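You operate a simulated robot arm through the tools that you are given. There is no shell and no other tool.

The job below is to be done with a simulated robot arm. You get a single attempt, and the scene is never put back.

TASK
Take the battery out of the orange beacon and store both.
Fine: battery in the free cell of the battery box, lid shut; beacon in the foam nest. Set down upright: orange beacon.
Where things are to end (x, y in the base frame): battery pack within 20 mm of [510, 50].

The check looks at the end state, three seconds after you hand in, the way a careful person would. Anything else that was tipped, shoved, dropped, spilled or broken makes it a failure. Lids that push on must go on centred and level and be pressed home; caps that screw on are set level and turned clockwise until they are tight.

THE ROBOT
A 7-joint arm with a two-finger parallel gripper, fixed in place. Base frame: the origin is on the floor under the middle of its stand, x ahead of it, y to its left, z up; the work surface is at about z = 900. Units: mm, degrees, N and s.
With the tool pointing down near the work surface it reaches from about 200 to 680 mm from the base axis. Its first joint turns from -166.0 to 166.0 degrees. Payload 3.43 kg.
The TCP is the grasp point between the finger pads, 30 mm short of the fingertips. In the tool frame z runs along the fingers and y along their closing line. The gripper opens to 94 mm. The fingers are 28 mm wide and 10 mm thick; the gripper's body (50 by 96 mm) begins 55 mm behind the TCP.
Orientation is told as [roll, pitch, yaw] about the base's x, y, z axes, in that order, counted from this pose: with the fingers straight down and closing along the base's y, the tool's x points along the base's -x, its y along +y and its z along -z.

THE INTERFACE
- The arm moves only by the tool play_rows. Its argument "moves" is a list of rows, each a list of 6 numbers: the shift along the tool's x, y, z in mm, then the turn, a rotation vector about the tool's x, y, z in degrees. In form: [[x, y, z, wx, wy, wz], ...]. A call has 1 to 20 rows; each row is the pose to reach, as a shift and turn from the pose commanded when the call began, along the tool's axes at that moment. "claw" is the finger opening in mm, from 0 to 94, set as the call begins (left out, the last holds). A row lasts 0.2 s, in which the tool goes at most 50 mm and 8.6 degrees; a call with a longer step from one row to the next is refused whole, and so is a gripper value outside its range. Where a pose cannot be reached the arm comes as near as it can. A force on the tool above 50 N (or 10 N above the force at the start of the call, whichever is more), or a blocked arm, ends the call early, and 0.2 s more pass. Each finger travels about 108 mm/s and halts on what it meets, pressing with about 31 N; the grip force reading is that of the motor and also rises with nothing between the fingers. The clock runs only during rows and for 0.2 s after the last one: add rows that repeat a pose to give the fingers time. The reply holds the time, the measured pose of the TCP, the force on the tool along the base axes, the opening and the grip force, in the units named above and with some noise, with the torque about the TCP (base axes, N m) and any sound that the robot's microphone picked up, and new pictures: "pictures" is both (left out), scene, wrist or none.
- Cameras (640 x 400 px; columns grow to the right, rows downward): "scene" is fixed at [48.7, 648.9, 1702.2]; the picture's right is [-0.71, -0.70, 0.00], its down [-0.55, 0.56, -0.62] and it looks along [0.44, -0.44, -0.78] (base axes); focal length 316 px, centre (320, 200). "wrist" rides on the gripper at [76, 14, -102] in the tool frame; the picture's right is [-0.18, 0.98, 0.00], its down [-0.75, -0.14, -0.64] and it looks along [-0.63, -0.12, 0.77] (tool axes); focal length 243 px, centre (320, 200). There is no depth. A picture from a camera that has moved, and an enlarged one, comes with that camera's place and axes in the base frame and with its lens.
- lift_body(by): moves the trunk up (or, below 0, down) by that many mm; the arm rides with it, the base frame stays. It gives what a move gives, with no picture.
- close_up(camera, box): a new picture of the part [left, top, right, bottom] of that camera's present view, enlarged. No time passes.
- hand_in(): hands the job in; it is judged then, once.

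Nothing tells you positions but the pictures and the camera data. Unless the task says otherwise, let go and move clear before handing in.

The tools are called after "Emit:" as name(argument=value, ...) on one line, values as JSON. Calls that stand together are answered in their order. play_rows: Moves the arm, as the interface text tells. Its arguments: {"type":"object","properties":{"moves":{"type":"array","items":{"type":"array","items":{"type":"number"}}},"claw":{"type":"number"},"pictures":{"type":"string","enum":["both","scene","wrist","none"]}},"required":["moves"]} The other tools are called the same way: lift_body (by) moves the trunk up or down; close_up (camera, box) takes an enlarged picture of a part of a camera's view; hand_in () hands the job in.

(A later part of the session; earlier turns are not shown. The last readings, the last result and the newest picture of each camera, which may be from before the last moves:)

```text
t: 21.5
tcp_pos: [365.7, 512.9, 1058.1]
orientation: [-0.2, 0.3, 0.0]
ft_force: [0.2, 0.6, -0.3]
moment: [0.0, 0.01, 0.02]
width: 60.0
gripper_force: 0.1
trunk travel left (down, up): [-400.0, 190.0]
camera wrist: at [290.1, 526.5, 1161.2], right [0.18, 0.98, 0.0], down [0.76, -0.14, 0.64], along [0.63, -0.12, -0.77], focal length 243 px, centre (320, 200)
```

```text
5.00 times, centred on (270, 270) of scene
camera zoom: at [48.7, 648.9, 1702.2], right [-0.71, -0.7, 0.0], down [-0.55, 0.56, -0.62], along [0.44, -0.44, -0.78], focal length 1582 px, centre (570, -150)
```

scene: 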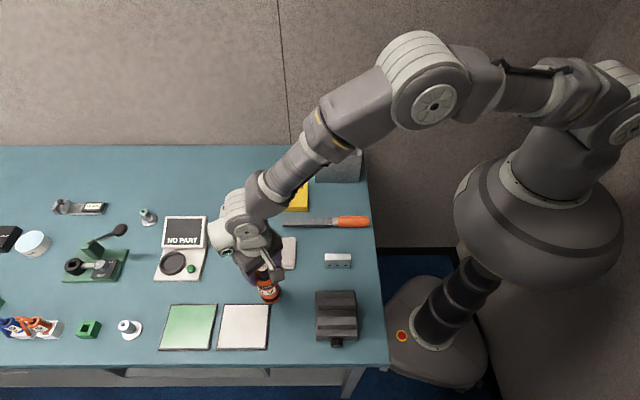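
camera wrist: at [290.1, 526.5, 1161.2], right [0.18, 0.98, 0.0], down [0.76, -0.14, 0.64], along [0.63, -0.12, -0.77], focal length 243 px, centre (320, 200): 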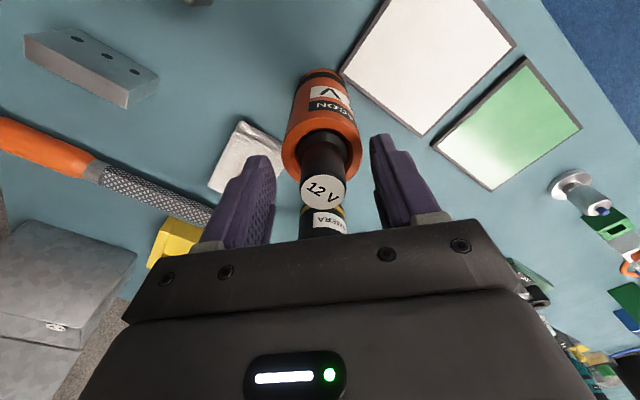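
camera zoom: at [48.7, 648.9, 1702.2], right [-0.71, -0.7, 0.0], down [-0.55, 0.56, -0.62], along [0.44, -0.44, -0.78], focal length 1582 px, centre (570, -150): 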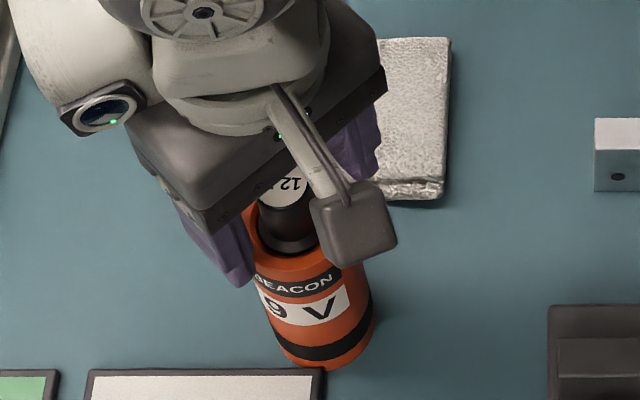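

Emit:
play_rows(moves=[[-2, 1.5, 3, 0, 0, 0], [-2, 1.5, 3, 0, 0, 0]], claw=60, pictures="none")

Emit:
play_rows(moves=[[0, 0, 0, 0, 0, 0], [0, 0, 0, 0, 0, 0], [0, 0, 0, 0, 0, 0], [0, 0, 0, 0, 0, 0]], claw=0, pictures="both")

```text
t: 22.1
tcp_pos: [368.2, 513.0, 1054.6]
orientation: [-0.2, 0.3, -0.1]
ft_force: [-0.4, 0.0, 0.4]
moment: [0.02, 0.01, 0.02]
width: 59.8
gripper_force: 0.0
trunk travel left (down, up): [-400.0, 190.0]
```

```text
t: 23.1
tcp_pos: [367.4, 512.5, 1054.1]
orientation: [-0.1, 0.4, 0.1]
ft_force: [-0.4, -0.4, 1.9]
moment: [0.04, -0.01, 0.03]
width: 30.1
gripper_force: 30.8
trunk travel left (down, up): [-400.0, 190.0]
camera wrist: at [292.1, 527.8, 1158.4], right [0.18, 0.98, 0.0], down [0.76, -0.14, 0.64], along [0.63, -0.12, -0.77], focal length 243 px, centre (320, 200)
```

scene: 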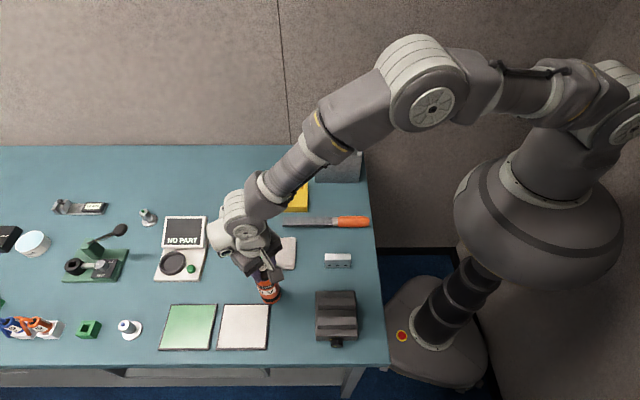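
wrist: 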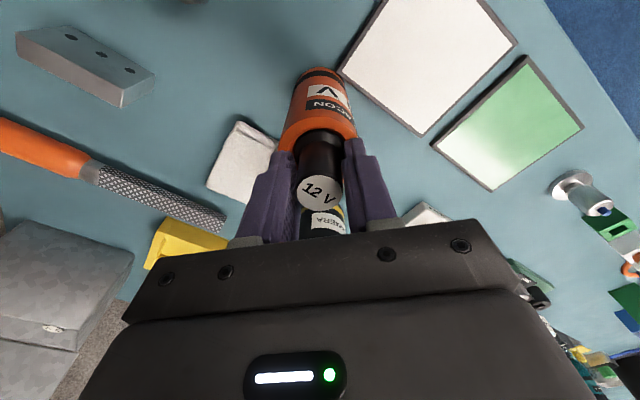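

Emit:
close_up(camera="wrist", box=[220, 60, 430, 240])

Emit:
close_up(camera="scene", box=[230, 230, 310, 310])

```text
2.22 times, centred on (325, 150) of wrist
camera zoom: at [292.1, 527.8, 1158.4], right [0.18, 0.98, 0.0], down [0.76, -0.14, 0.64], along [0.63, -0.12, -0.77], focal length 539 px, centre (309, 311)
```

zoom: 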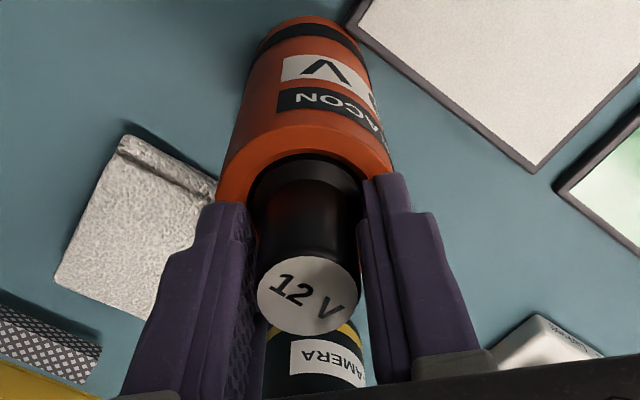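

```text
5.00 times, centred on (270, 270) of scene
camera zoom: at [48.7, 648.9, 1702.2], right [-0.71, -0.7, 0.0], down [-0.55, 0.56, -0.62], along [0.44, -0.44, -0.78], focal length 1582 px, centre (570, -150)
```

zoom: 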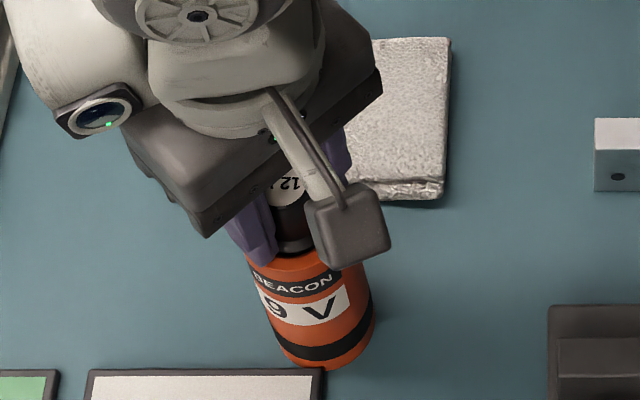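

The fingers stopped at 30 mm although the neck looks only 24 mm wide, so the tips seem to be pinching a wider shoulder near the rim. I'll reopen, rise 10 mm and close on the neck alone.

Emit:
play_rows(moves=[[0, 0, 0, 0, 0, 0], [0, 0, 0, 0, 0, 0], [0, 0.5, -5, 0, 0, 0], [0, 0.5, -10, 0, 0, 0], [0, 0.5, -10, 0, 0, 0]], claw=50, pictures="none")

Emit:
play_rows(moves=[[0, 0, 0, 0, 0, 0], [0, 0, 0, 0, 0, 0], [0, 0, 0, 0, 0, 0], [0, 0, 0, 0, 0, 0]], claw=0, pictures="wrist")

Emit:
close_up(camera="wrist", box=[220, 60, 430, 240])

```text
t: 24.3
tcp_pos: [366.9, 514.4, 1065.0]
orientation: [-0.2, 0.2, 0.1]
ft_force: [-0.4, -0.8, -0.3]
moment: [-0.01, -0.02, 0.01]
width: 50.1
gripper_force: 0.1
trunk travel left (down, up): [-400.0, 190.0]
```

```text
t: 25.3
tcp_pos: [368.0, 513.1, 1064.6]
orientation: [-0.2, 0.2, 0.0]
ft_force: [1.2, 0.0, 1.6]
moment: [0.09, 0.01, 0.05]
width: 24.0
gripper_force: 30.5
trunk travel left (down, up): [-400.0, 190.0]
camera wrist: at [291.9, 528.4, 1168.2], right [0.18, 0.98, 0.0], down [0.76, -0.14, 0.64], along [0.63, -0.12, -0.77], focal length 243 px, centre (320, 200)
```

wrist: 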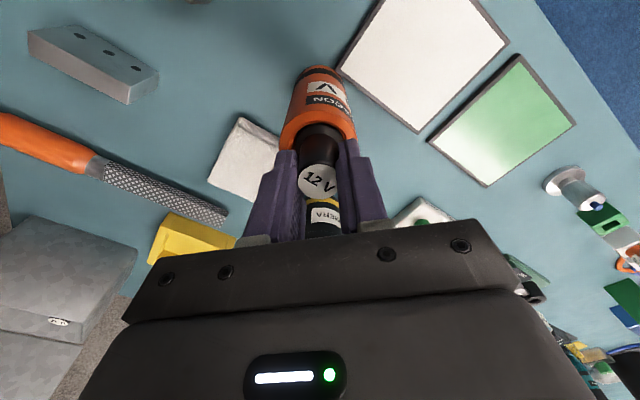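

```text
2.22 times, centred on (325, 150) of wrist
camera zoom: at [291.9, 528.4, 1168.2], right [0.18, 0.98, 0.0], down [0.76, -0.14, 0.64], along [0.63, -0.12, -0.77], focal length 539 px, centre (309, 311)
```

zoom: 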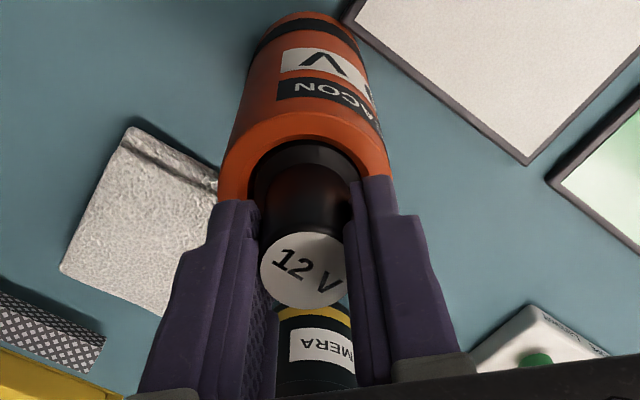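

Now the fingers hold the 24 mm neck. I'll lift slowly and watch whether the beacon stays put.

Emit:
play_rows(moves=[[0, 0, -4, 0, 0, 0], [0, 0, -8, 0, 0, 0], [0, 0, -12, 0, 0, 0], [0, 0, -16, 0, 0, 0], [0, 0, -20, 0, 0, 0]], claw=0, pictures="both")

Emit:
close_up(camera="wrist", box=[220, 60, 430, 240])

Emit:
close_up(camera="scene", box=[230, 230, 310, 310])

```text
t: 26.5
tcp_pos: [368.8, 513.4, 1085.1]
orientation: [-0.1, 0.4, 0.0]
ft_force: [-0.1, 0.3, -1.1]
moment: [-0.02, 0.01, 0.0]
width: 23.8
gripper_force: 30.9
trunk travel left (down, up): [-400.0, 190.0]
camera wrist: at [292.5, 528.6, 1188.0], right [0.18, 0.98, 0.0], down [0.76, -0.14, 0.64], along [0.63, -0.12, -0.77], focal length 243 px, centre (320, 200)
```

scene: 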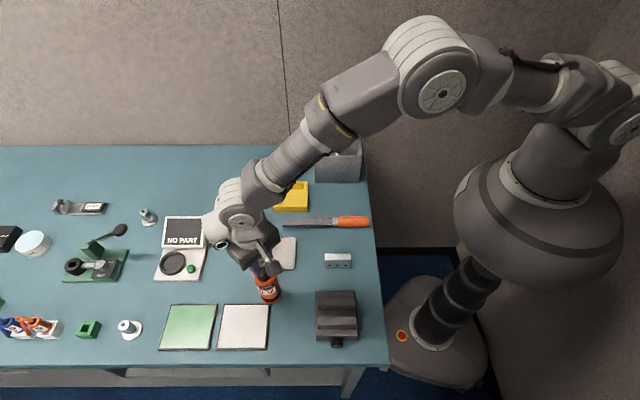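
wrist: 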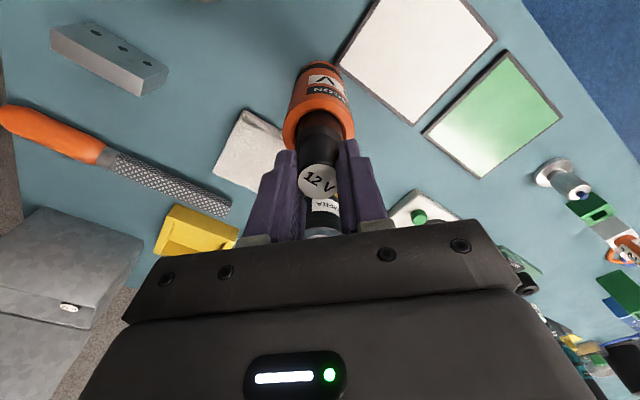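

```text
2.22 times, centred on (325, 150) of wrist
camera zoom: at [292.5, 528.6, 1188.0], right [0.18, 0.98, 0.0], down [0.76, -0.14, 0.64], along [0.63, -0.12, -0.77], focal length 539 px, centre (309, 311)
```

zoom: 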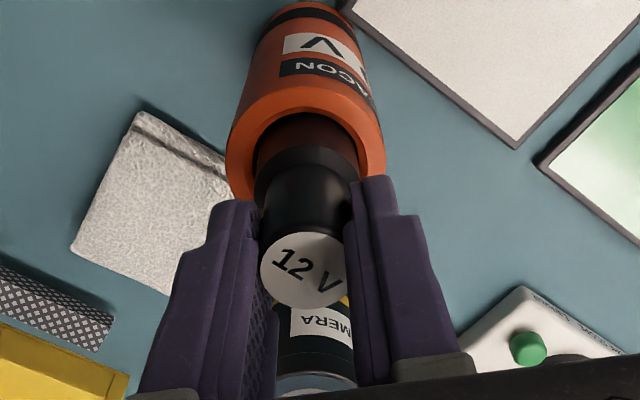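

```text
5.00 times, centred on (270, 270) of scene
camera zoom: at [48.7, 648.9, 1702.2], right [-0.71, -0.7, 0.0], down [-0.55, 0.56, -0.62], along [0.44, -0.44, -0.78], focal length 1582 px, centre (570, -150)
```

zoom: 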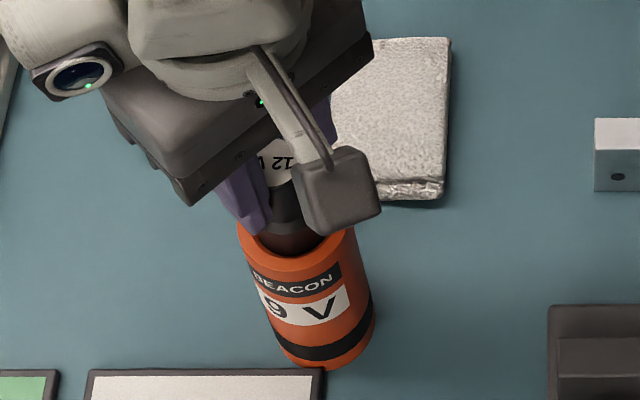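

The battery slides out freely and the beacon stays put. I'll keep lifting straight up until it is well clear.

Emit:
play_rows(moves=[[0, 0, -6, 0, 0, 0], [0, 0, -12, 0, 0, 0], [0, 0, -18, 0, 0, 0], [0, 0, -26, 0, 0, 0], [0, 0, -34, 0, 0, 0], [0, 0, -42, 0, 0, 0], [0, 0, -52, 0, 0, 0], [0, 0, -64, 0, 0, 0], [0, 0, -78, 0, 0, 0], [0, 0, -94, 0, 0, 0], [0, 0, -110, 0, 0, 0], [0, 0, -110, 0, 0, 0]], claw=0, pictures="both")

Emit:
close_up(camera="scene", box=[220, 200, 320, 310])

Emit:
close_up(camera="wrist", box=[220, 60, 430, 240])

```text
t: 29.1
tcp_pos: [367.9, 514.6, 1194.7]
orientation: [-0.3, 0.2, 0.0]
ft_force: [-0.2, 0.7, -1.9]
moment: [-0.04, 0.01, 0.0]
width: 23.8
gripper_force: 30.6
trunk travel left (down, up): [-400.0, 190.0]
camera wrist: at [292.5, 529.0, 1298.1], right [0.18, 0.98, 0.0], down [0.76, -0.14, 0.64], along [0.63, -0.12, -0.77], focal length 243 px, centre (320, 200)
```

scene: 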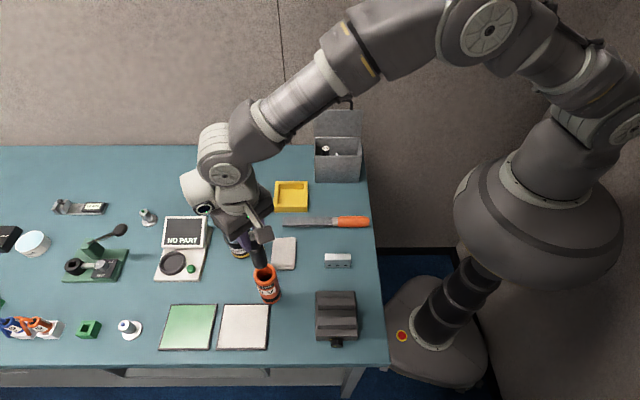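
wrist: 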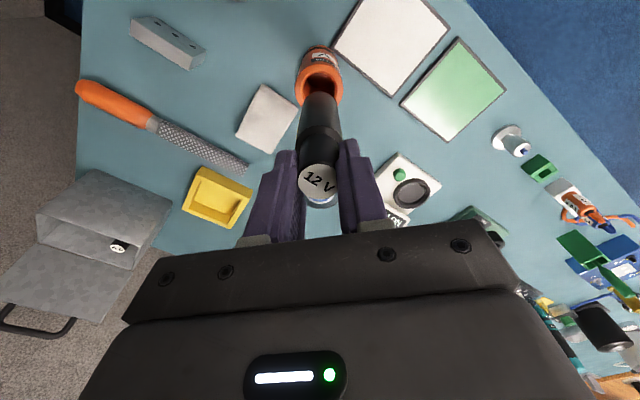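

```text
3.64 times, centred on (270, 255) of scene
camera zoom: at [48.7, 648.9, 1702.2], right [-0.71, -0.7, 0.0], down [-0.55, 0.56, -0.62], along [0.44, -0.44, -0.78], focal length 1150 px, centre (502, 0)
```

zoom: 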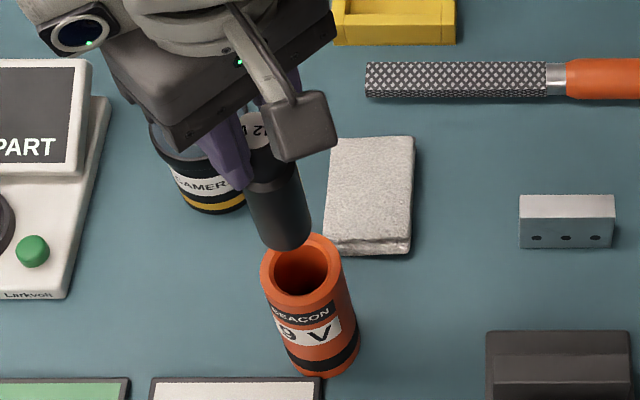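

```text
2.22 times, centred on (325, 150) of wrist
camera zoom: at [292.5, 529.0, 1298.1], right [0.18, 0.98, 0.0], down [0.76, -0.14, 0.64], along [0.63, -0.12, -0.77], focal length 539 px, centre (309, 311)
```

zoom: 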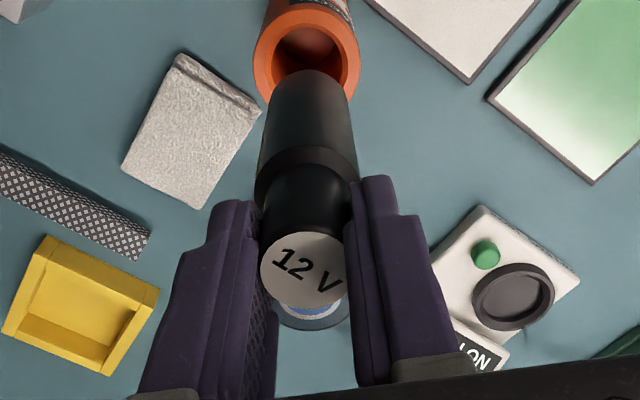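

The battery is out and hangs straight, with its bottom about 110 mm below the grasp point, and the beacon stands undisturbed. I'll carry it over to the free cell at (510, 50), turning so the fingers close along the box's long side.

Emit:
play_rows(moves=[[-10.1, -33.2, -2, 0, 0, 3.2], [-20.3, -66.4, -4, 0, 0, 6.4], [-30.4, -99.6, -6, 0, 0, 9.6], [-40.6, -132.7, -8, 0, 0, 12.9], [-50.7, -165.9, -10, 0, 0, 16.1], [-60.9, -199.1, -12, 0, 0, 19.3], [-71, -232.3, -14, 0, 0, 22.5], [-81.1, -265.5, -16, 0, 0, 25.7], [-91.3, -298.7, -18, 0, 0, 28.9], [-101.4, -331.9, -20, 0, 0, 32.1], [-111.6, -365, -20, 0, 0, 35.4], [-121.7, -398.2, -20, 0, 0, 38.6], [-131.9, -431.4, -20, 0, 0, 41.8], [-142, -464.6, -20, 0, 0, 45], [-142, -464.6, -20, 0, 0, 45]], claw=0, pictures="both")

Emit:
close_up(camera="scene", box=[290, 80, 390, 190])

Emit:
close_up(camera="wrist", box=[200, 60, 440, 240])

```text
t: 32.3
tcp_pos: [509.8, 49.9, 1215.8]
orientation: [-0.3, 0.0, -45.1]
ft_force: [-0.1, 0.7, -1.7]
moment: [0.0, -0.02, 0.02]
width: 23.9
gripper_force: 30.9
trunk travel left (down, up): [-400.0, 190.0]
camera wrist: at [467.3, 113.5, 1318.1], right [0.83, 0.56, -0.01], down [0.44, -0.63, 0.64], along [0.36, -0.53, -0.77], focal length 243 px, centre (320, 200)
```

scene: 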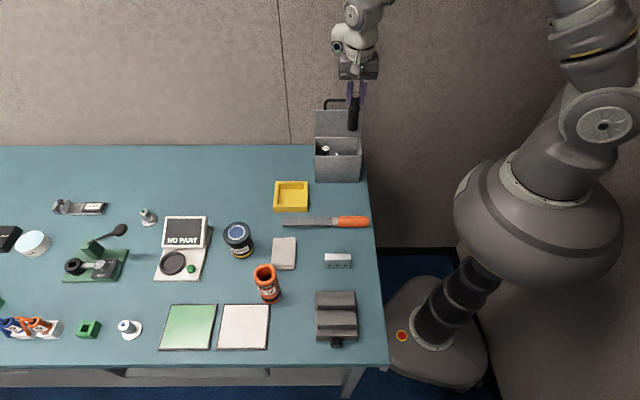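
wrist: 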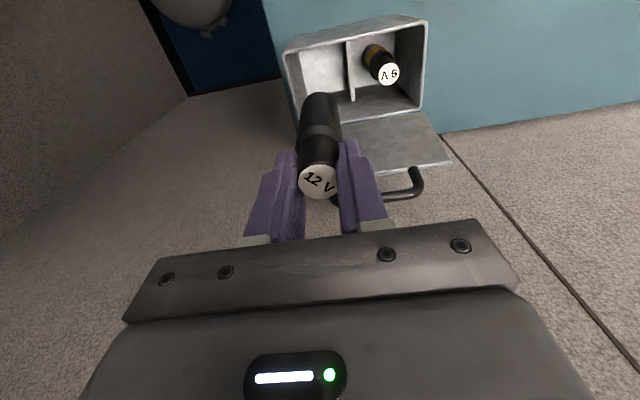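

```text
3.64 times, centred on (340, 135) of scene
camera zoom: at [48.7, 648.9, 1702.2], right [-0.71, -0.7, 0.0], down [-0.55, 0.56, -0.62], along [0.44, -0.44, -0.78], focal length 1150 px, centre (247, 436)
```

zoom: 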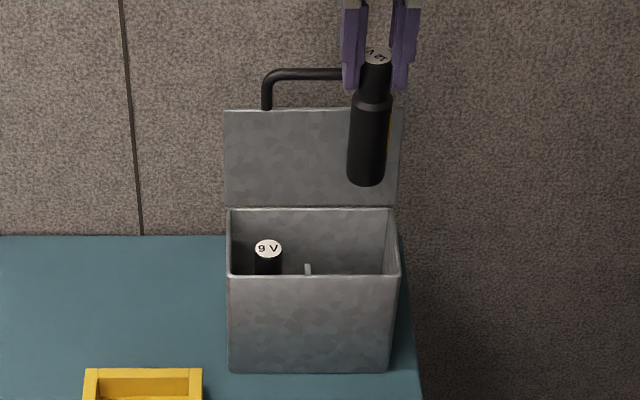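

```text
2.22 times, centred on (320, 150) of wrist
camera zoom: at [467.3, 113.5, 1318.1], right [0.83, 0.56, -0.01], down [0.44, -0.63, 0.64], along [0.36, -0.53, -0.77], focal length 539 px, centre (320, 311)
```

zoom: 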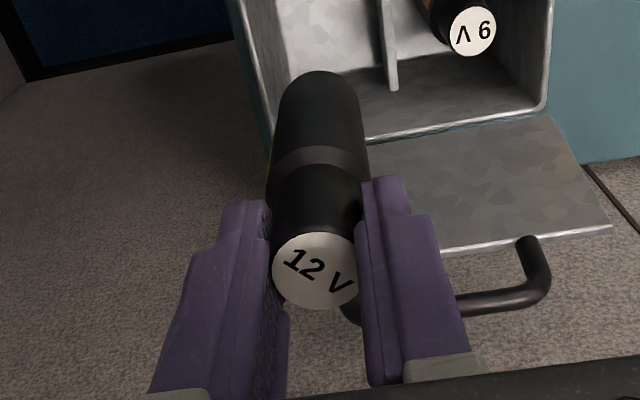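

The battery hangs over the centre of the free right-hand cell, clear of the walls and the divider. I'll lower it in.

Emit:
play_rows(moves=[[0, 0, 20, 0, 0, 0], [0, 0, 45, 0, 0, 0], [0, 0, 70, 0, 0, 0], [0, 0, 92, 0, 0, 0], [0, 0, 112, 0, 0, 0], [0, 0, 130, 0, 0, 0], [0, 0, 145, 0, 0, 0], [0, 0, 158, 0, 0, 0], [0, 0, 165, 0, 0, 0]], claw=0, pictures="both")

Emit:
close_up(camera="scene", box=[290, 80, 390, 190])

Emit:
close_up(camera="wrist", box=[200, 60, 440, 240])

```text
t: 34.3
tcp_pos: [513.0, 46.9, 1059.2]
orientation: [0.6, -0.8, -45.1]
ft_force: [-12.6, -1.3, 27.4]
moment: [-0.56, -3.52, -0.36]
width: 23.7
gripper_force: 31.0
trunk travel left (down, up): [-400.0, 190.0]
stopped in row 9: the force on the tool passed its limit at 56 N (the readings are from after the stop); the commanded pose is now the measured one
camera wrist: at [466.3, 112.4, 1160.6], right [0.83, 0.56, 0.01], down [0.42, -0.63, 0.65], along [0.38, -0.53, -0.76], focal length 243 px, centre (320, 200)
```

scene: 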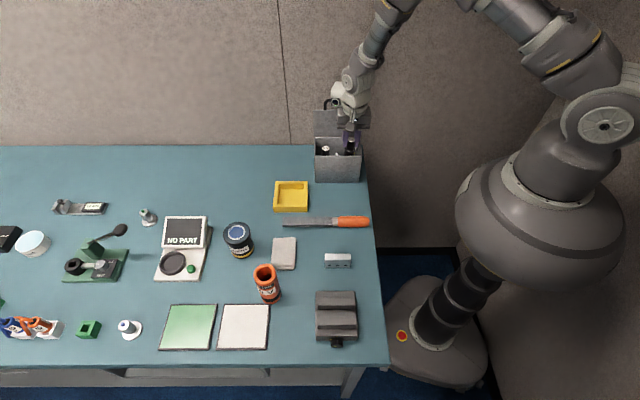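
wrist: 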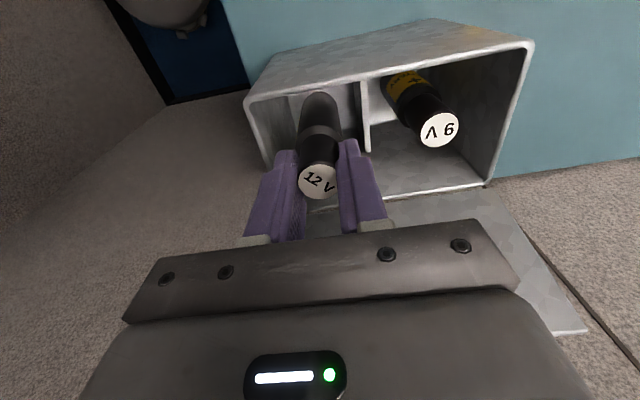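

```text
3.64 times, centred on (340, 135) of scene
camera zoom: at [48.7, 648.9, 1702.2], right [-0.71, -0.7, 0.0], down [-0.55, 0.56, -0.62], along [0.44, -0.44, -0.78], focal length 1150 px, centre (247, 436)
```

zoom: 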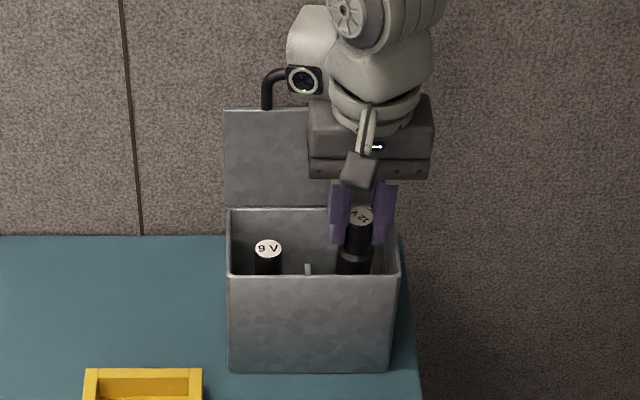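

```text
2.22 times, centred on (320, 150) of wrist
camera zoom: at [466.3, 112.4, 1160.6], right [0.83, 0.56, 0.01], down [0.42, -0.63, 0.65], along [0.38, -0.53, -0.76], focal length 539 px, centre (320, 311)
```

zoom: 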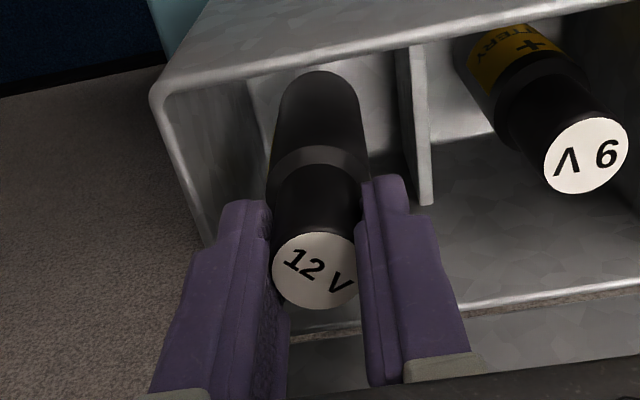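

The descent stopped 40 mm early. The force and torque point to a contact about 90 mm to the +x side and above the grasp point, so the wrist has come down on the open lid's handle, not the battery on the floor. I'll back straight up and look at the wrist shape.

Emit:
play_rows(moves=[[0, 0, -10, 0, 0, 0], [0, 0, -30, 0, 0, 0], [0, 0, -60, 0, 0, 0], [0, 0, -90, 0, 0, 0], [0, 0, -90, 0, 0, 0]], claw=0, pictures="scene")

Emit:
close_up(camera="scene", box=[280, 20, 420, 190])

Emit:
close_up(camera="wrist", box=[200, 0, 460, 240])

```text
t: 35.5
tcp_pos: [513.8, 48.7, 1145.7]
orientation: [0.3, -0.5, -45.0]
ft_force: [0.0, -0.2, -0.5]
moment: [0.02, 0.0, -0.01]
width: 23.8
gripper_force: 31.0
trunk travel left (down, up): [-400.0, 190.0]
```

scene: 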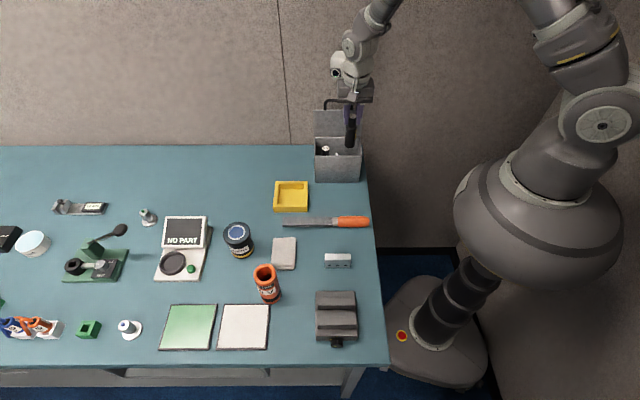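

```text
2.35 times, centred on (350, 105) of scene
camera zoom: at [48.7, 648.9, 1702.2], right [-0.71, -0.7, 0.0], down [-0.55, 0.56, -0.62], along [0.44, -0.44, -0.78], focal length 744 px, centre (249, 424)
```

zoom: 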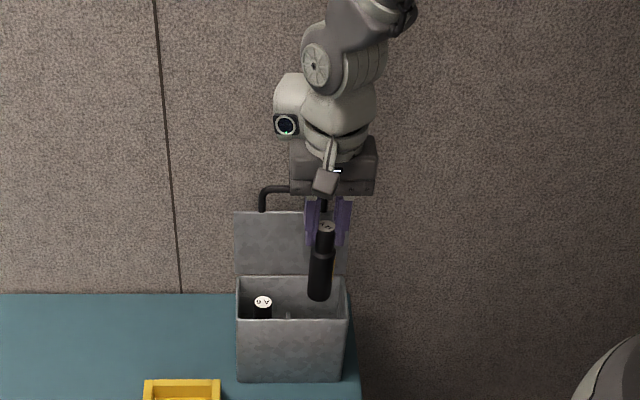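

```text
1.67 times, centred on (330, 120) of wrist
camera zoom: at [469.4, 113.3, 1247.8], right [0.83, 0.56, 0.01], down [0.43, -0.63, 0.65], along [0.37, -0.53, -0.76], focal length 404 px, centre (303, 333)
```

zoom: 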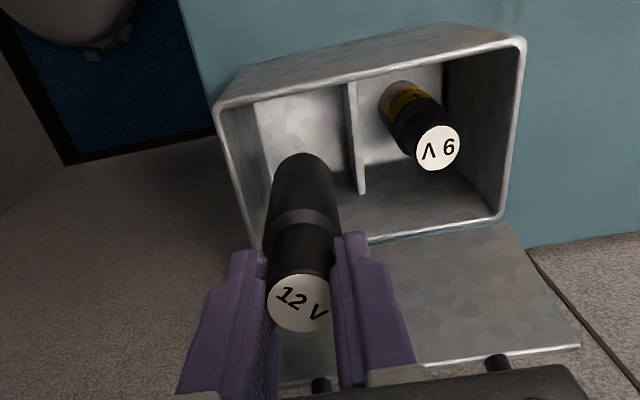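

The wrist carries a bulge on its outer side that meets the upright handle. I'll tilt the tool 10° about the box's long axis so the bulge moves up and away from the lid, stand a bit further forward to compensate, and lower part of the way.

Emit:
play_rows(moves=[[7, -0.5, 0, 0.1, -3.2, 0], [14, -1, 0, 0.2, -6.4, 0], [19.6, -1.6, 0, 0.3, -9.5, 0], [19.6, -1.6, 15, 0.3, -9.5, 0], [19.6, -1.6, 32, 0.3, -9.5, 0], [19.6, -1.6, 50, 0.3, -9.5, 0], [19.6, -1.6, 65, 0.3, -9.5, 0], [19.6, -1.6, 65, 0.3, -9.5, 0]], claw=0, pictures="both")

Emit:
close_up(camera="scene", box=[290, 60, 400, 190])

Emit:
close_up(camera="wrist", box=[200, 0, 460, 240])

```text
t: 37.3
tcp_pos: [499.5, 62.7, 1080.7]
orientation: [-0.1, -10.1, -45.1]
ft_force: [-0.4, -0.3, -2.2]
moment: [0.01, -0.01, 0.01]
width: 24.0
gripper_force: 30.7
trunk travel left (down, up): [-400.0, 190.0]
camera wrist: at [443.9, 137.2, 1168.1], right [0.82, 0.57, 0.03], down [0.34, -0.55, 0.76], along [0.45, -0.62, -0.64], focal length 243 px, centre (320, 200)
```

scene: 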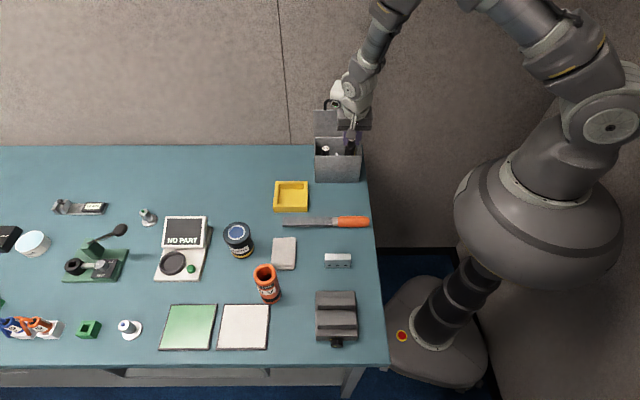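
wrist: 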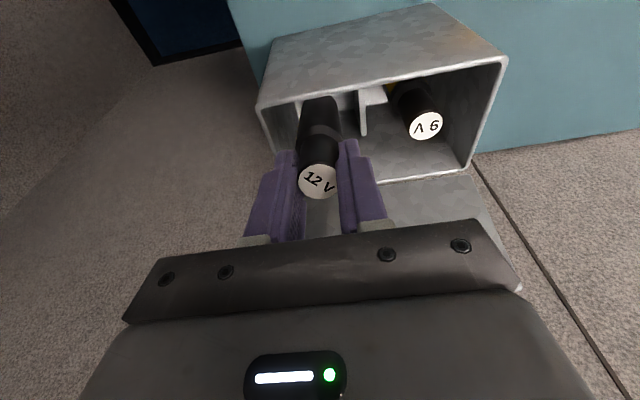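

```text
3.08 times, centred on (345, 125) of scene
camera zoom: at [48.7, 648.9, 1702.2], right [-0.71, -0.7, 0.0], down [-0.55, 0.56, -0.62], along [0.44, -0.44, -0.78], focal length 973 px, centre (243, 431)
```

zoom: 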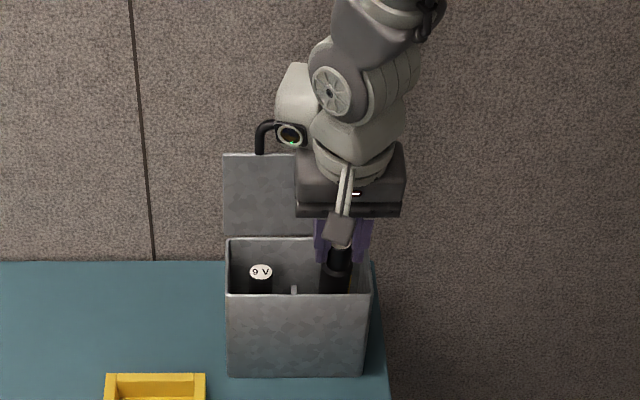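

```text
1.67 times, centred on (330, 120) of wrist
camera zoom: at [443.9, 137.2, 1168.1], right [0.82, 0.57, 0.03], down [0.34, -0.55, 0.76], along [0.45, -0.62, -0.64], focal length 404 px, centre (303, 333)
```

zoom: 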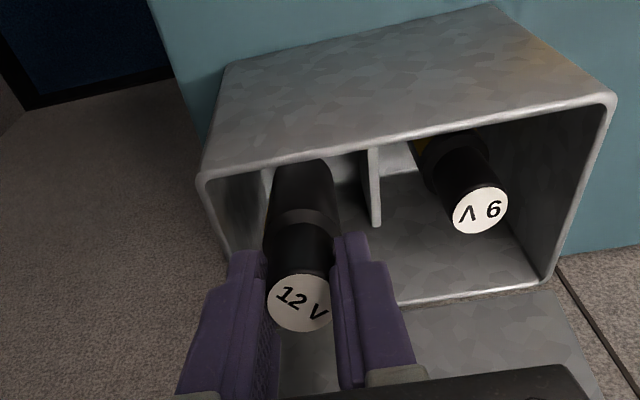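

Emit:
play_rows(moves=[[1, 0, 6, 0, 0, 0], [2, 0, 11.5, 0, 0, 0], [3, 0, 17, 0, 0, 0], [3.8, 0, 21.7, 0, 0, 0], [3.8, 0, 21.7, 0, 0, 0]], claw=0, pictures="none")

Emit:
close_up(camera="scene", box=[290, 60, 400, 190])

```text
t: 38.5
tcp_pos: [500.4, 60.3, 1058.4]
orientation: [-0.1, -10.0, -45.1]
ft_force: [-0.6, -0.3, -1.8]
moment: [0.02, -0.01, -0.02]
width: 23.7
gripper_force: 30.7
trunk travel left (down, up): [-400.0, 190.0]
```

```text
3.08 times, centred on (345, 125) of scene
camera zoom: at [48.7, 648.9, 1702.2], right [-0.71, -0.7, 0.0], down [-0.55, 0.56, -0.62], along [0.44, -0.44, -0.78], focal length 973 px, centre (243, 431)
```

zoom: 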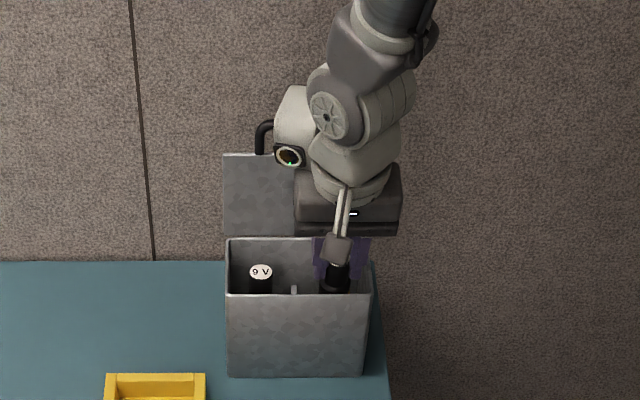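

No contact so far. Continuing down in small steps with force checks.

Emit:
play_rows(moves=[[0.7, 0, 4, 0, 0, 0], [1.4, 0, 8, 0, 0, 0], [1.4, 0, 8, 0, 0, 0]], claw=0, pictures="none")

Emit:
play_rows(moves=[[0.5, 0, 3, 0, 0, 0], [1.0, 0, 6, 0, 0, 0], [1.0, 0, 6, 0, 0, 0]], claw=0, pictures="none")

```text
t: 39.3
tcp_pos: [499.7, 61.1, 1049.5]
orientation: [0.0, -10.0, -45.0]
ft_force: [0.8, -0.3, -1.3]
moment: [-0.01, 0.01, 0.01]
width: 23.8
gripper_force: 30.8
trunk travel left (down, up): [-400.0, 190.0]
```

```text
t: 40.1
tcp_pos: [499.2, 60.5, 1042.3]
orientation: [-0.1, -10.0, -45.1]
ft_force: [0.2, -0.1, -1.6]
moment: [-0.02, 0.0, 0.02]
width: 23.9
gripper_force: 31.3
trunk travel left (down, up): [-400.0, 190.0]
```

Emit:
close_up(camera="scene", box=[290, 60, 400, 190])

Emit:
close_up(camera="wrist", box=[200, 0, 460, 240])

Emit:
play_rows(moves=[[0.5, 0, 3, 0, 0, 0], [0.8, 0, 5, 0, 0, 0], [0.8, 0, 5, 0, 0, 0]], claw=0, pictures="none")

```text
3.08 times, centred on (345, 125) of scene
camera zoom: at [48.7, 648.9, 1702.2], right [-0.71, -0.7, 0.0], down [-0.55, 0.56, -0.62], along [0.44, -0.44, -0.78], focal length 973 px, centre (243, 431)
```

zoom: 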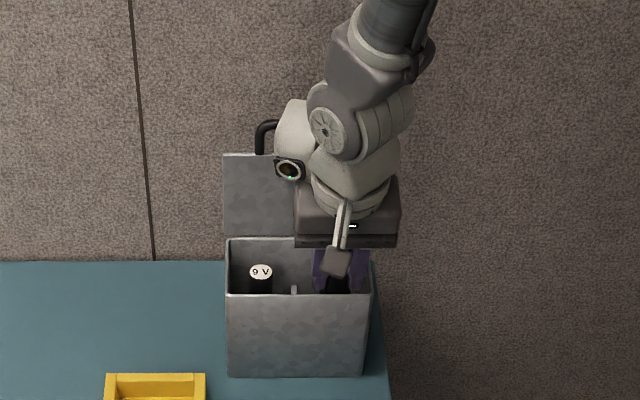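

```text
1.67 times, centred on (330, 120) of wrist
camera zoom: at [443.8, 136.9, 1131.9], right [0.82, 0.57, 0.03], down [0.34, -0.55, 0.76], along [0.45, -0.62, -0.65], focal length 404 px, centre (303, 333)
```

zoom: 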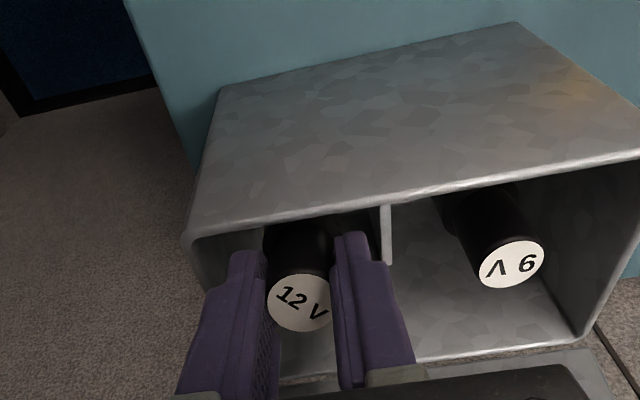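

```text
t: 40.9
tcp_pos: [499.5, 59.9, 1038.8]
orientation: [0.1, -9.9, -45.1]
ft_force: [0.6, 0.4, -1.1]
moment: [-0.01, 0.01, 0.01]
width: 23.9
gripper_force: 30.9
trunk travel left (down, up): [-400.0, 190.0]
```

Emit:
play_rows(moves=[[0.4, 0, 2.5, 0, 0, 0], [0.8, 0, 5, 0, 0, 0], [0.8, 0, 5, 0, 0, 0]], claw=0, pictures="none")

Emit:
play_rows(moves=[[0.4, 0, 2.5, 0, 0, 0], [0.7, 0, 4, 0, 0, 0], [0.7, 0, 4, 0, 0, 0]], claw=0, pictures="none")

```text
t: 41.7
tcp_pos: [499.0, 59.8, 1032.8]
orientation: [0.0, -10.0, -45.1]
ft_force: [0.3, 0.0, -1.3]
moment: [0.04, 0.0, -0.01]
width: 23.9
gripper_force: 31.0
trunk travel left (down, up): [-400.0, 190.0]
```

```text
t: 42.5
tcp_pos: [499.6, 60.2, 1030.2]
orientation: [0.0, -10.0, -45.1]
ft_force: [0.3, 0.3, -0.7]
moment: [0.01, 0.03, -0.01]
width: 24.0
gripper_force: 30.9
trunk travel left (down, up): [-400.0, 190.0]
```

Emit:
play_rows(moves=[[0.3, 0, 1.5, 0, 0, 0], [0.5, 0, 3, 0, 0, 0], [0.5, 0, 3, 0, 0, 0]], claw=0, pictures="none")

Emit:
play_rows(moves=[[0.3, 0, 1.5, 0, 0, 0], [0.5, 0, 3, 0, 0, 0], [0.5, 0, 3, 0, 0, 0]], claw=0, pictures="none")

Emit:
close_up(camera="scene", box=[290, 60, 400, 190])

Emit:
close_up(camera="wrist", box=[200, 0, 460, 240])

```text
t: 43.3
tcp_pos: [500.2, 61.6, 1026.6]
orientation: [0.1, -10.0, -45.1]
ft_force: [-1.0, -0.7, -0.3]
moment: [0.02, 0.03, 0.02]
width: 24.1
gripper_force: 31.0
trunk travel left (down, up): [-400.0, 190.0]
```

```text
t: 44.1
tcp_pos: [498.8, 61.6, 1023.1]
orientation: [0.0, -10.0, -45.1]
ft_force: [-0.3, -0.9, -2.1]
moment: [0.01, 0.03, -0.01]
width: 24.2
gripper_force: 31.4
trunk travel left (down, up): [-400.0, 190.0]
```

```text
3.08 times, centred on (345, 125) of scene
camera zoom: at [48.7, 648.9, 1702.2], right [-0.71, -0.7, 0.0], down [-0.55, 0.56, -0.62], along [0.44, -0.44, -0.78], focal length 973 px, centre (243, 431)
```

zoom: 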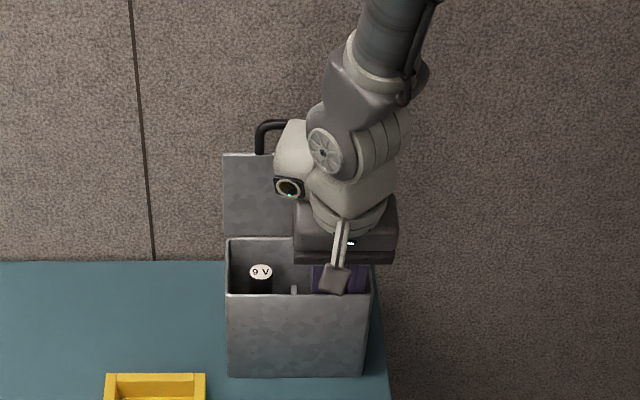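

```text
1.67 times, centred on (330, 120) of wrist
camera zoom: at [443.8, 136.6, 1111.4], right [0.82, 0.57, 0.03], down [0.35, -0.55, 0.76], along [0.45, -0.62, -0.65], focal length 404 px, centre (303, 333)
```

zoom: 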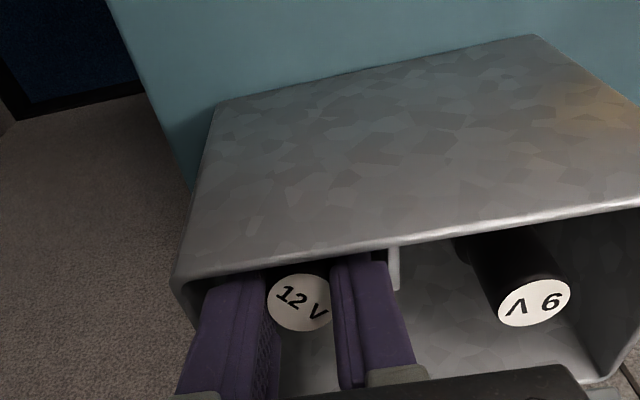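

Emit:
play_rows(moves=[[0.3, 0, 1.5, 0, 0, 0], [0.5, 0, 3, 0, 0, 0], [0.5, 0, 3, 0, 0, 0]], claw=0, pictures="none")

Emit:
play_rows(moves=[[0.3, 0, 1.5, 0, 0, 0], [0.5, 0, 3, 0, 0, 0], [0.5, 0, 3, 0, 0, 0]], claw=0, pictures="none")

```text
t: 44.9
tcp_pos: [498.9, 60.7, 1020.9]
orientation: [0.0, -10.1, -45.1]
ft_force: [-0.2, 0.3, 1.4]
moment: [0.05, -0.03, 0.03]
width: 24.1
gripper_force: 31.1
trunk travel left (down, up): [-400.0, 190.0]
```

```text
t: 45.7
tcp_pos: [498.6, 61.9, 1020.4]
orientation: [0.3, -10.2, -45.1]
ft_force: [-0.6, 1.3, 40.4]
moment: [0.38, -0.39, 0.06]
width: 24.0
gripper_force: 31.1
trunk travel left (down, up): [-400.0, 190.0]
```

The battery's bottom has met the floor (40 N at z ≈ 1020, right where expected). I'll relieve the pressure and check the pose before letting go.

Emit:
play_rows(moves=[[-0.4, 0, -2.2, 0, 0, 0], [-0.4, 0, -2.2, 0, 0, 0]], claw=0, pictures="none")

```text
t: 46.3
tcp_pos: [499.4, 60.6, 1019.1]
orientation: [0.1, -10.1, -45.1]
ft_force: [5.2, 0.9, 22.4]
moment: [0.01, -0.65, 0.05]
width: 24.2
gripper_force: 31.0
trunk travel left (down, up): [-400.0, 190.0]
```

Emit:
play_rows(moves=[[-0.3, 0, -1.5, 0, 0, 0], [-0.3, 0, -1.5, 0, 0, 0]], claw=0, pictures="none")

```text
t: 46.9
tcp_pos: [498.7, 60.4, 1020.8]
orientation: [-0.1, -9.9, -45.0]
ft_force: [-0.4, -1.4, 1.7]
moment: [-0.06, 0.05, 0.02]
width: 23.9
gripper_force: 30.8
trunk travel left (down, up): [-400.0, 190.0]
```

Contact force is now only about 3 N. Releasing with a small opening so the fingers stay clear of the cell walls.

Emit:
play_rows(moves=[[0, 0, 0, 0, 0, 0], [0, 0, 0, 0, 0, 0], [0, 0, 0, 0, 0, 0], [0, 0, 0, 0, 0, 0]], claw=34, pictures="both")

Emit:
close_up(camera="wrist", box=[200, 0, 460, 240])

```text
t: 47.9
tcp_pos: [499.1, 61.4, 1020.9]
orientation: [0.0, -10.1, -45.1]
ft_force: [0.1, -0.4, 0.9]
moment: [-0.02, -0.03, -0.01]
width: 34.1
gripper_force: 0.0
trunk travel left (down, up): [-400.0, 190.0]
camera wrist: at [443.8, 136.7, 1109.2], right [0.82, 0.57, 0.03], down [0.35, -0.55, 0.76], along [0.45, -0.62, -0.65], focal length 243 px, centre (320, 200)
```

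scene: 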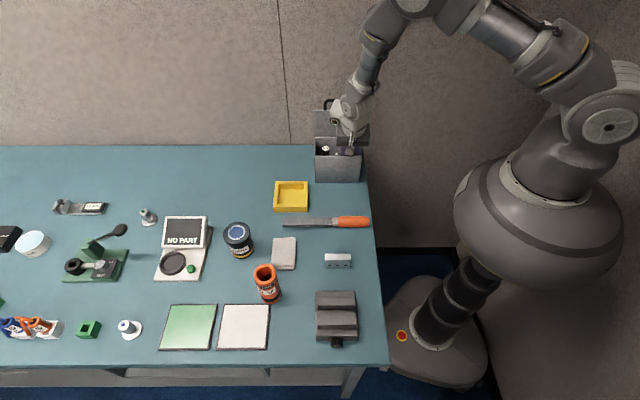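
wrist: 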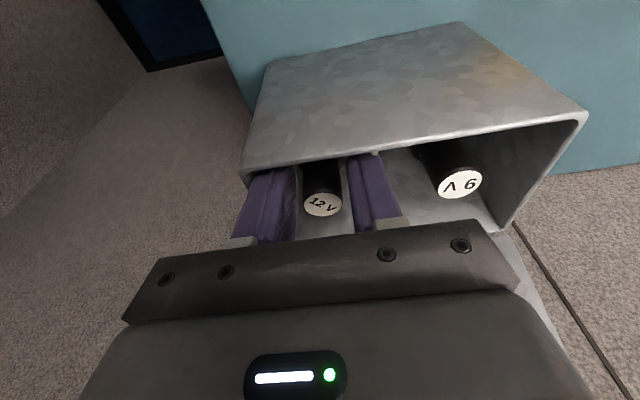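

```text
1.67 times, centred on (330, 120) of wrist
camera zoom: at [443.8, 136.7, 1109.2], right [0.82, 0.57, 0.03], down [0.35, -0.55, 0.76], along [0.45, -0.62, -0.65], focal length 404 px, centre (303, 333)
```

zoom: 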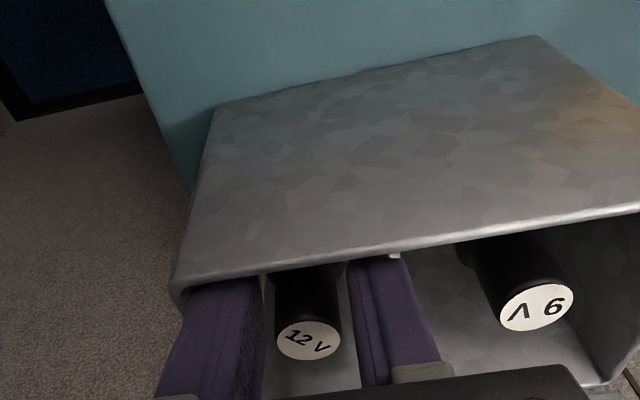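

The 12 V battery stands upright in its cell. I'll withdraw along the tool axis and check.

Emit:
play_rows(moves=[[0, 0, -8, 0, 0, 0], [0, 0, -20, 0, 0, 0], [0, 0, -40, 0, 0, 0], [0, 0, -70, 0, 0, 0], [0, 0, -110, 0, 0, 0], [0, 0, -150, 0, 5, 0], [0, 0, -150, 0, 10, 0], [0, 0, -150, 0, 10, 0]], claw=34, pictures="both")

Emit:
close_up(camera="wrist", box=[200, 0, 460, 240])

Emit:
close_up(camera="scene", box=[290, 80, 390, 190])

```text
t: 49.7
tcp_pos: [480.7, 80.5, 1169.5]
orientation: [0.1, 0.0, -45.1]
ft_force: [0.2, -0.7, 0.2]
moment: [-0.01, -0.01, 0.01]
width: 34.0
gripper_force: 0.0
trunk travel left (down, up): [-400.0, 190.0]
camera wrist: at [436.2, 143.9, 1271.6], right [0.83, 0.56, 0.0], down [0.43, -0.63, 0.64], along [0.36, -0.53, -0.77], focal length 243 px, centre (320, 200)
```

scene: 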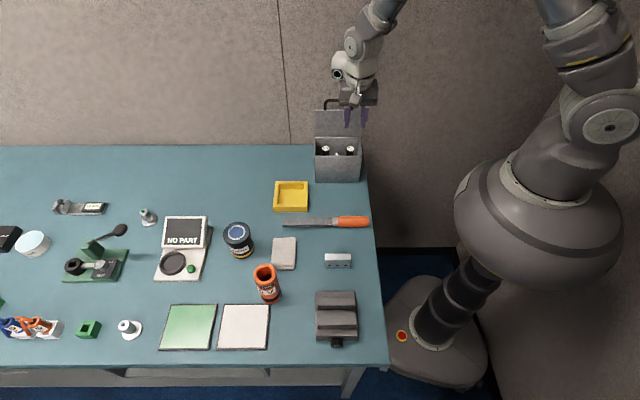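
wrist: 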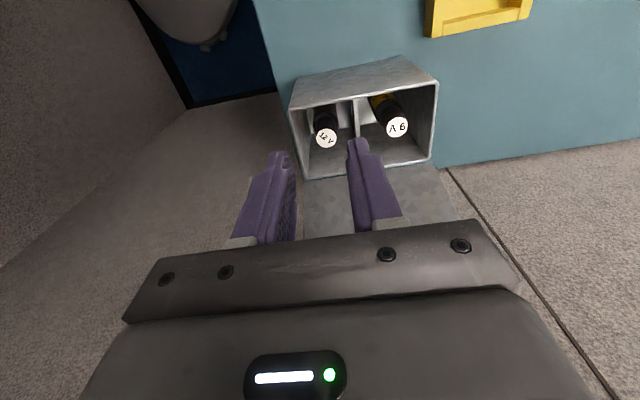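

```text
1.67 times, centred on (330, 120) of wrist
camera zoom: at [436.2, 143.9, 1271.6], right [0.83, 0.56, 0.0], down [0.43, -0.63, 0.64], along [0.36, -0.53, -0.77], focal length 404 px, centre (303, 333)
```

zoom: 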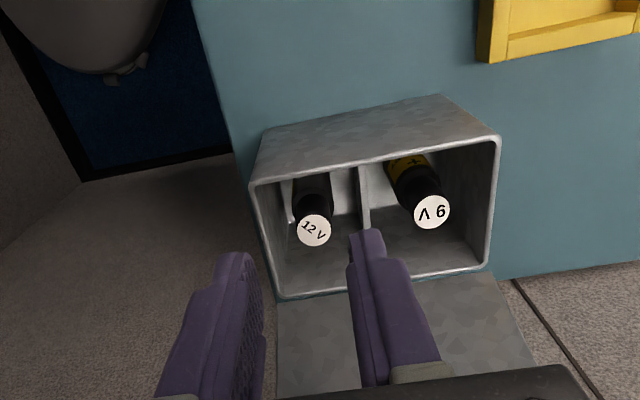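

```text
3.64 times, centred on (340, 135) of scene
camera zoom: at [48.7, 648.9, 1702.2], right [-0.71, -0.7, 0.0], down [-0.55, 0.56, -0.62], along [0.44, -0.44, -0.78], focal length 1150 px, centre (247, 436)
```

zoom: 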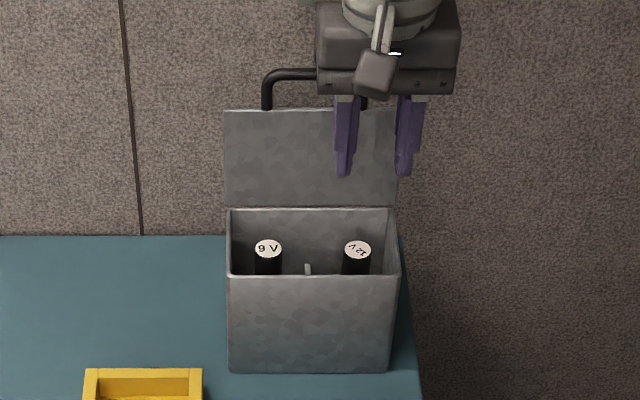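

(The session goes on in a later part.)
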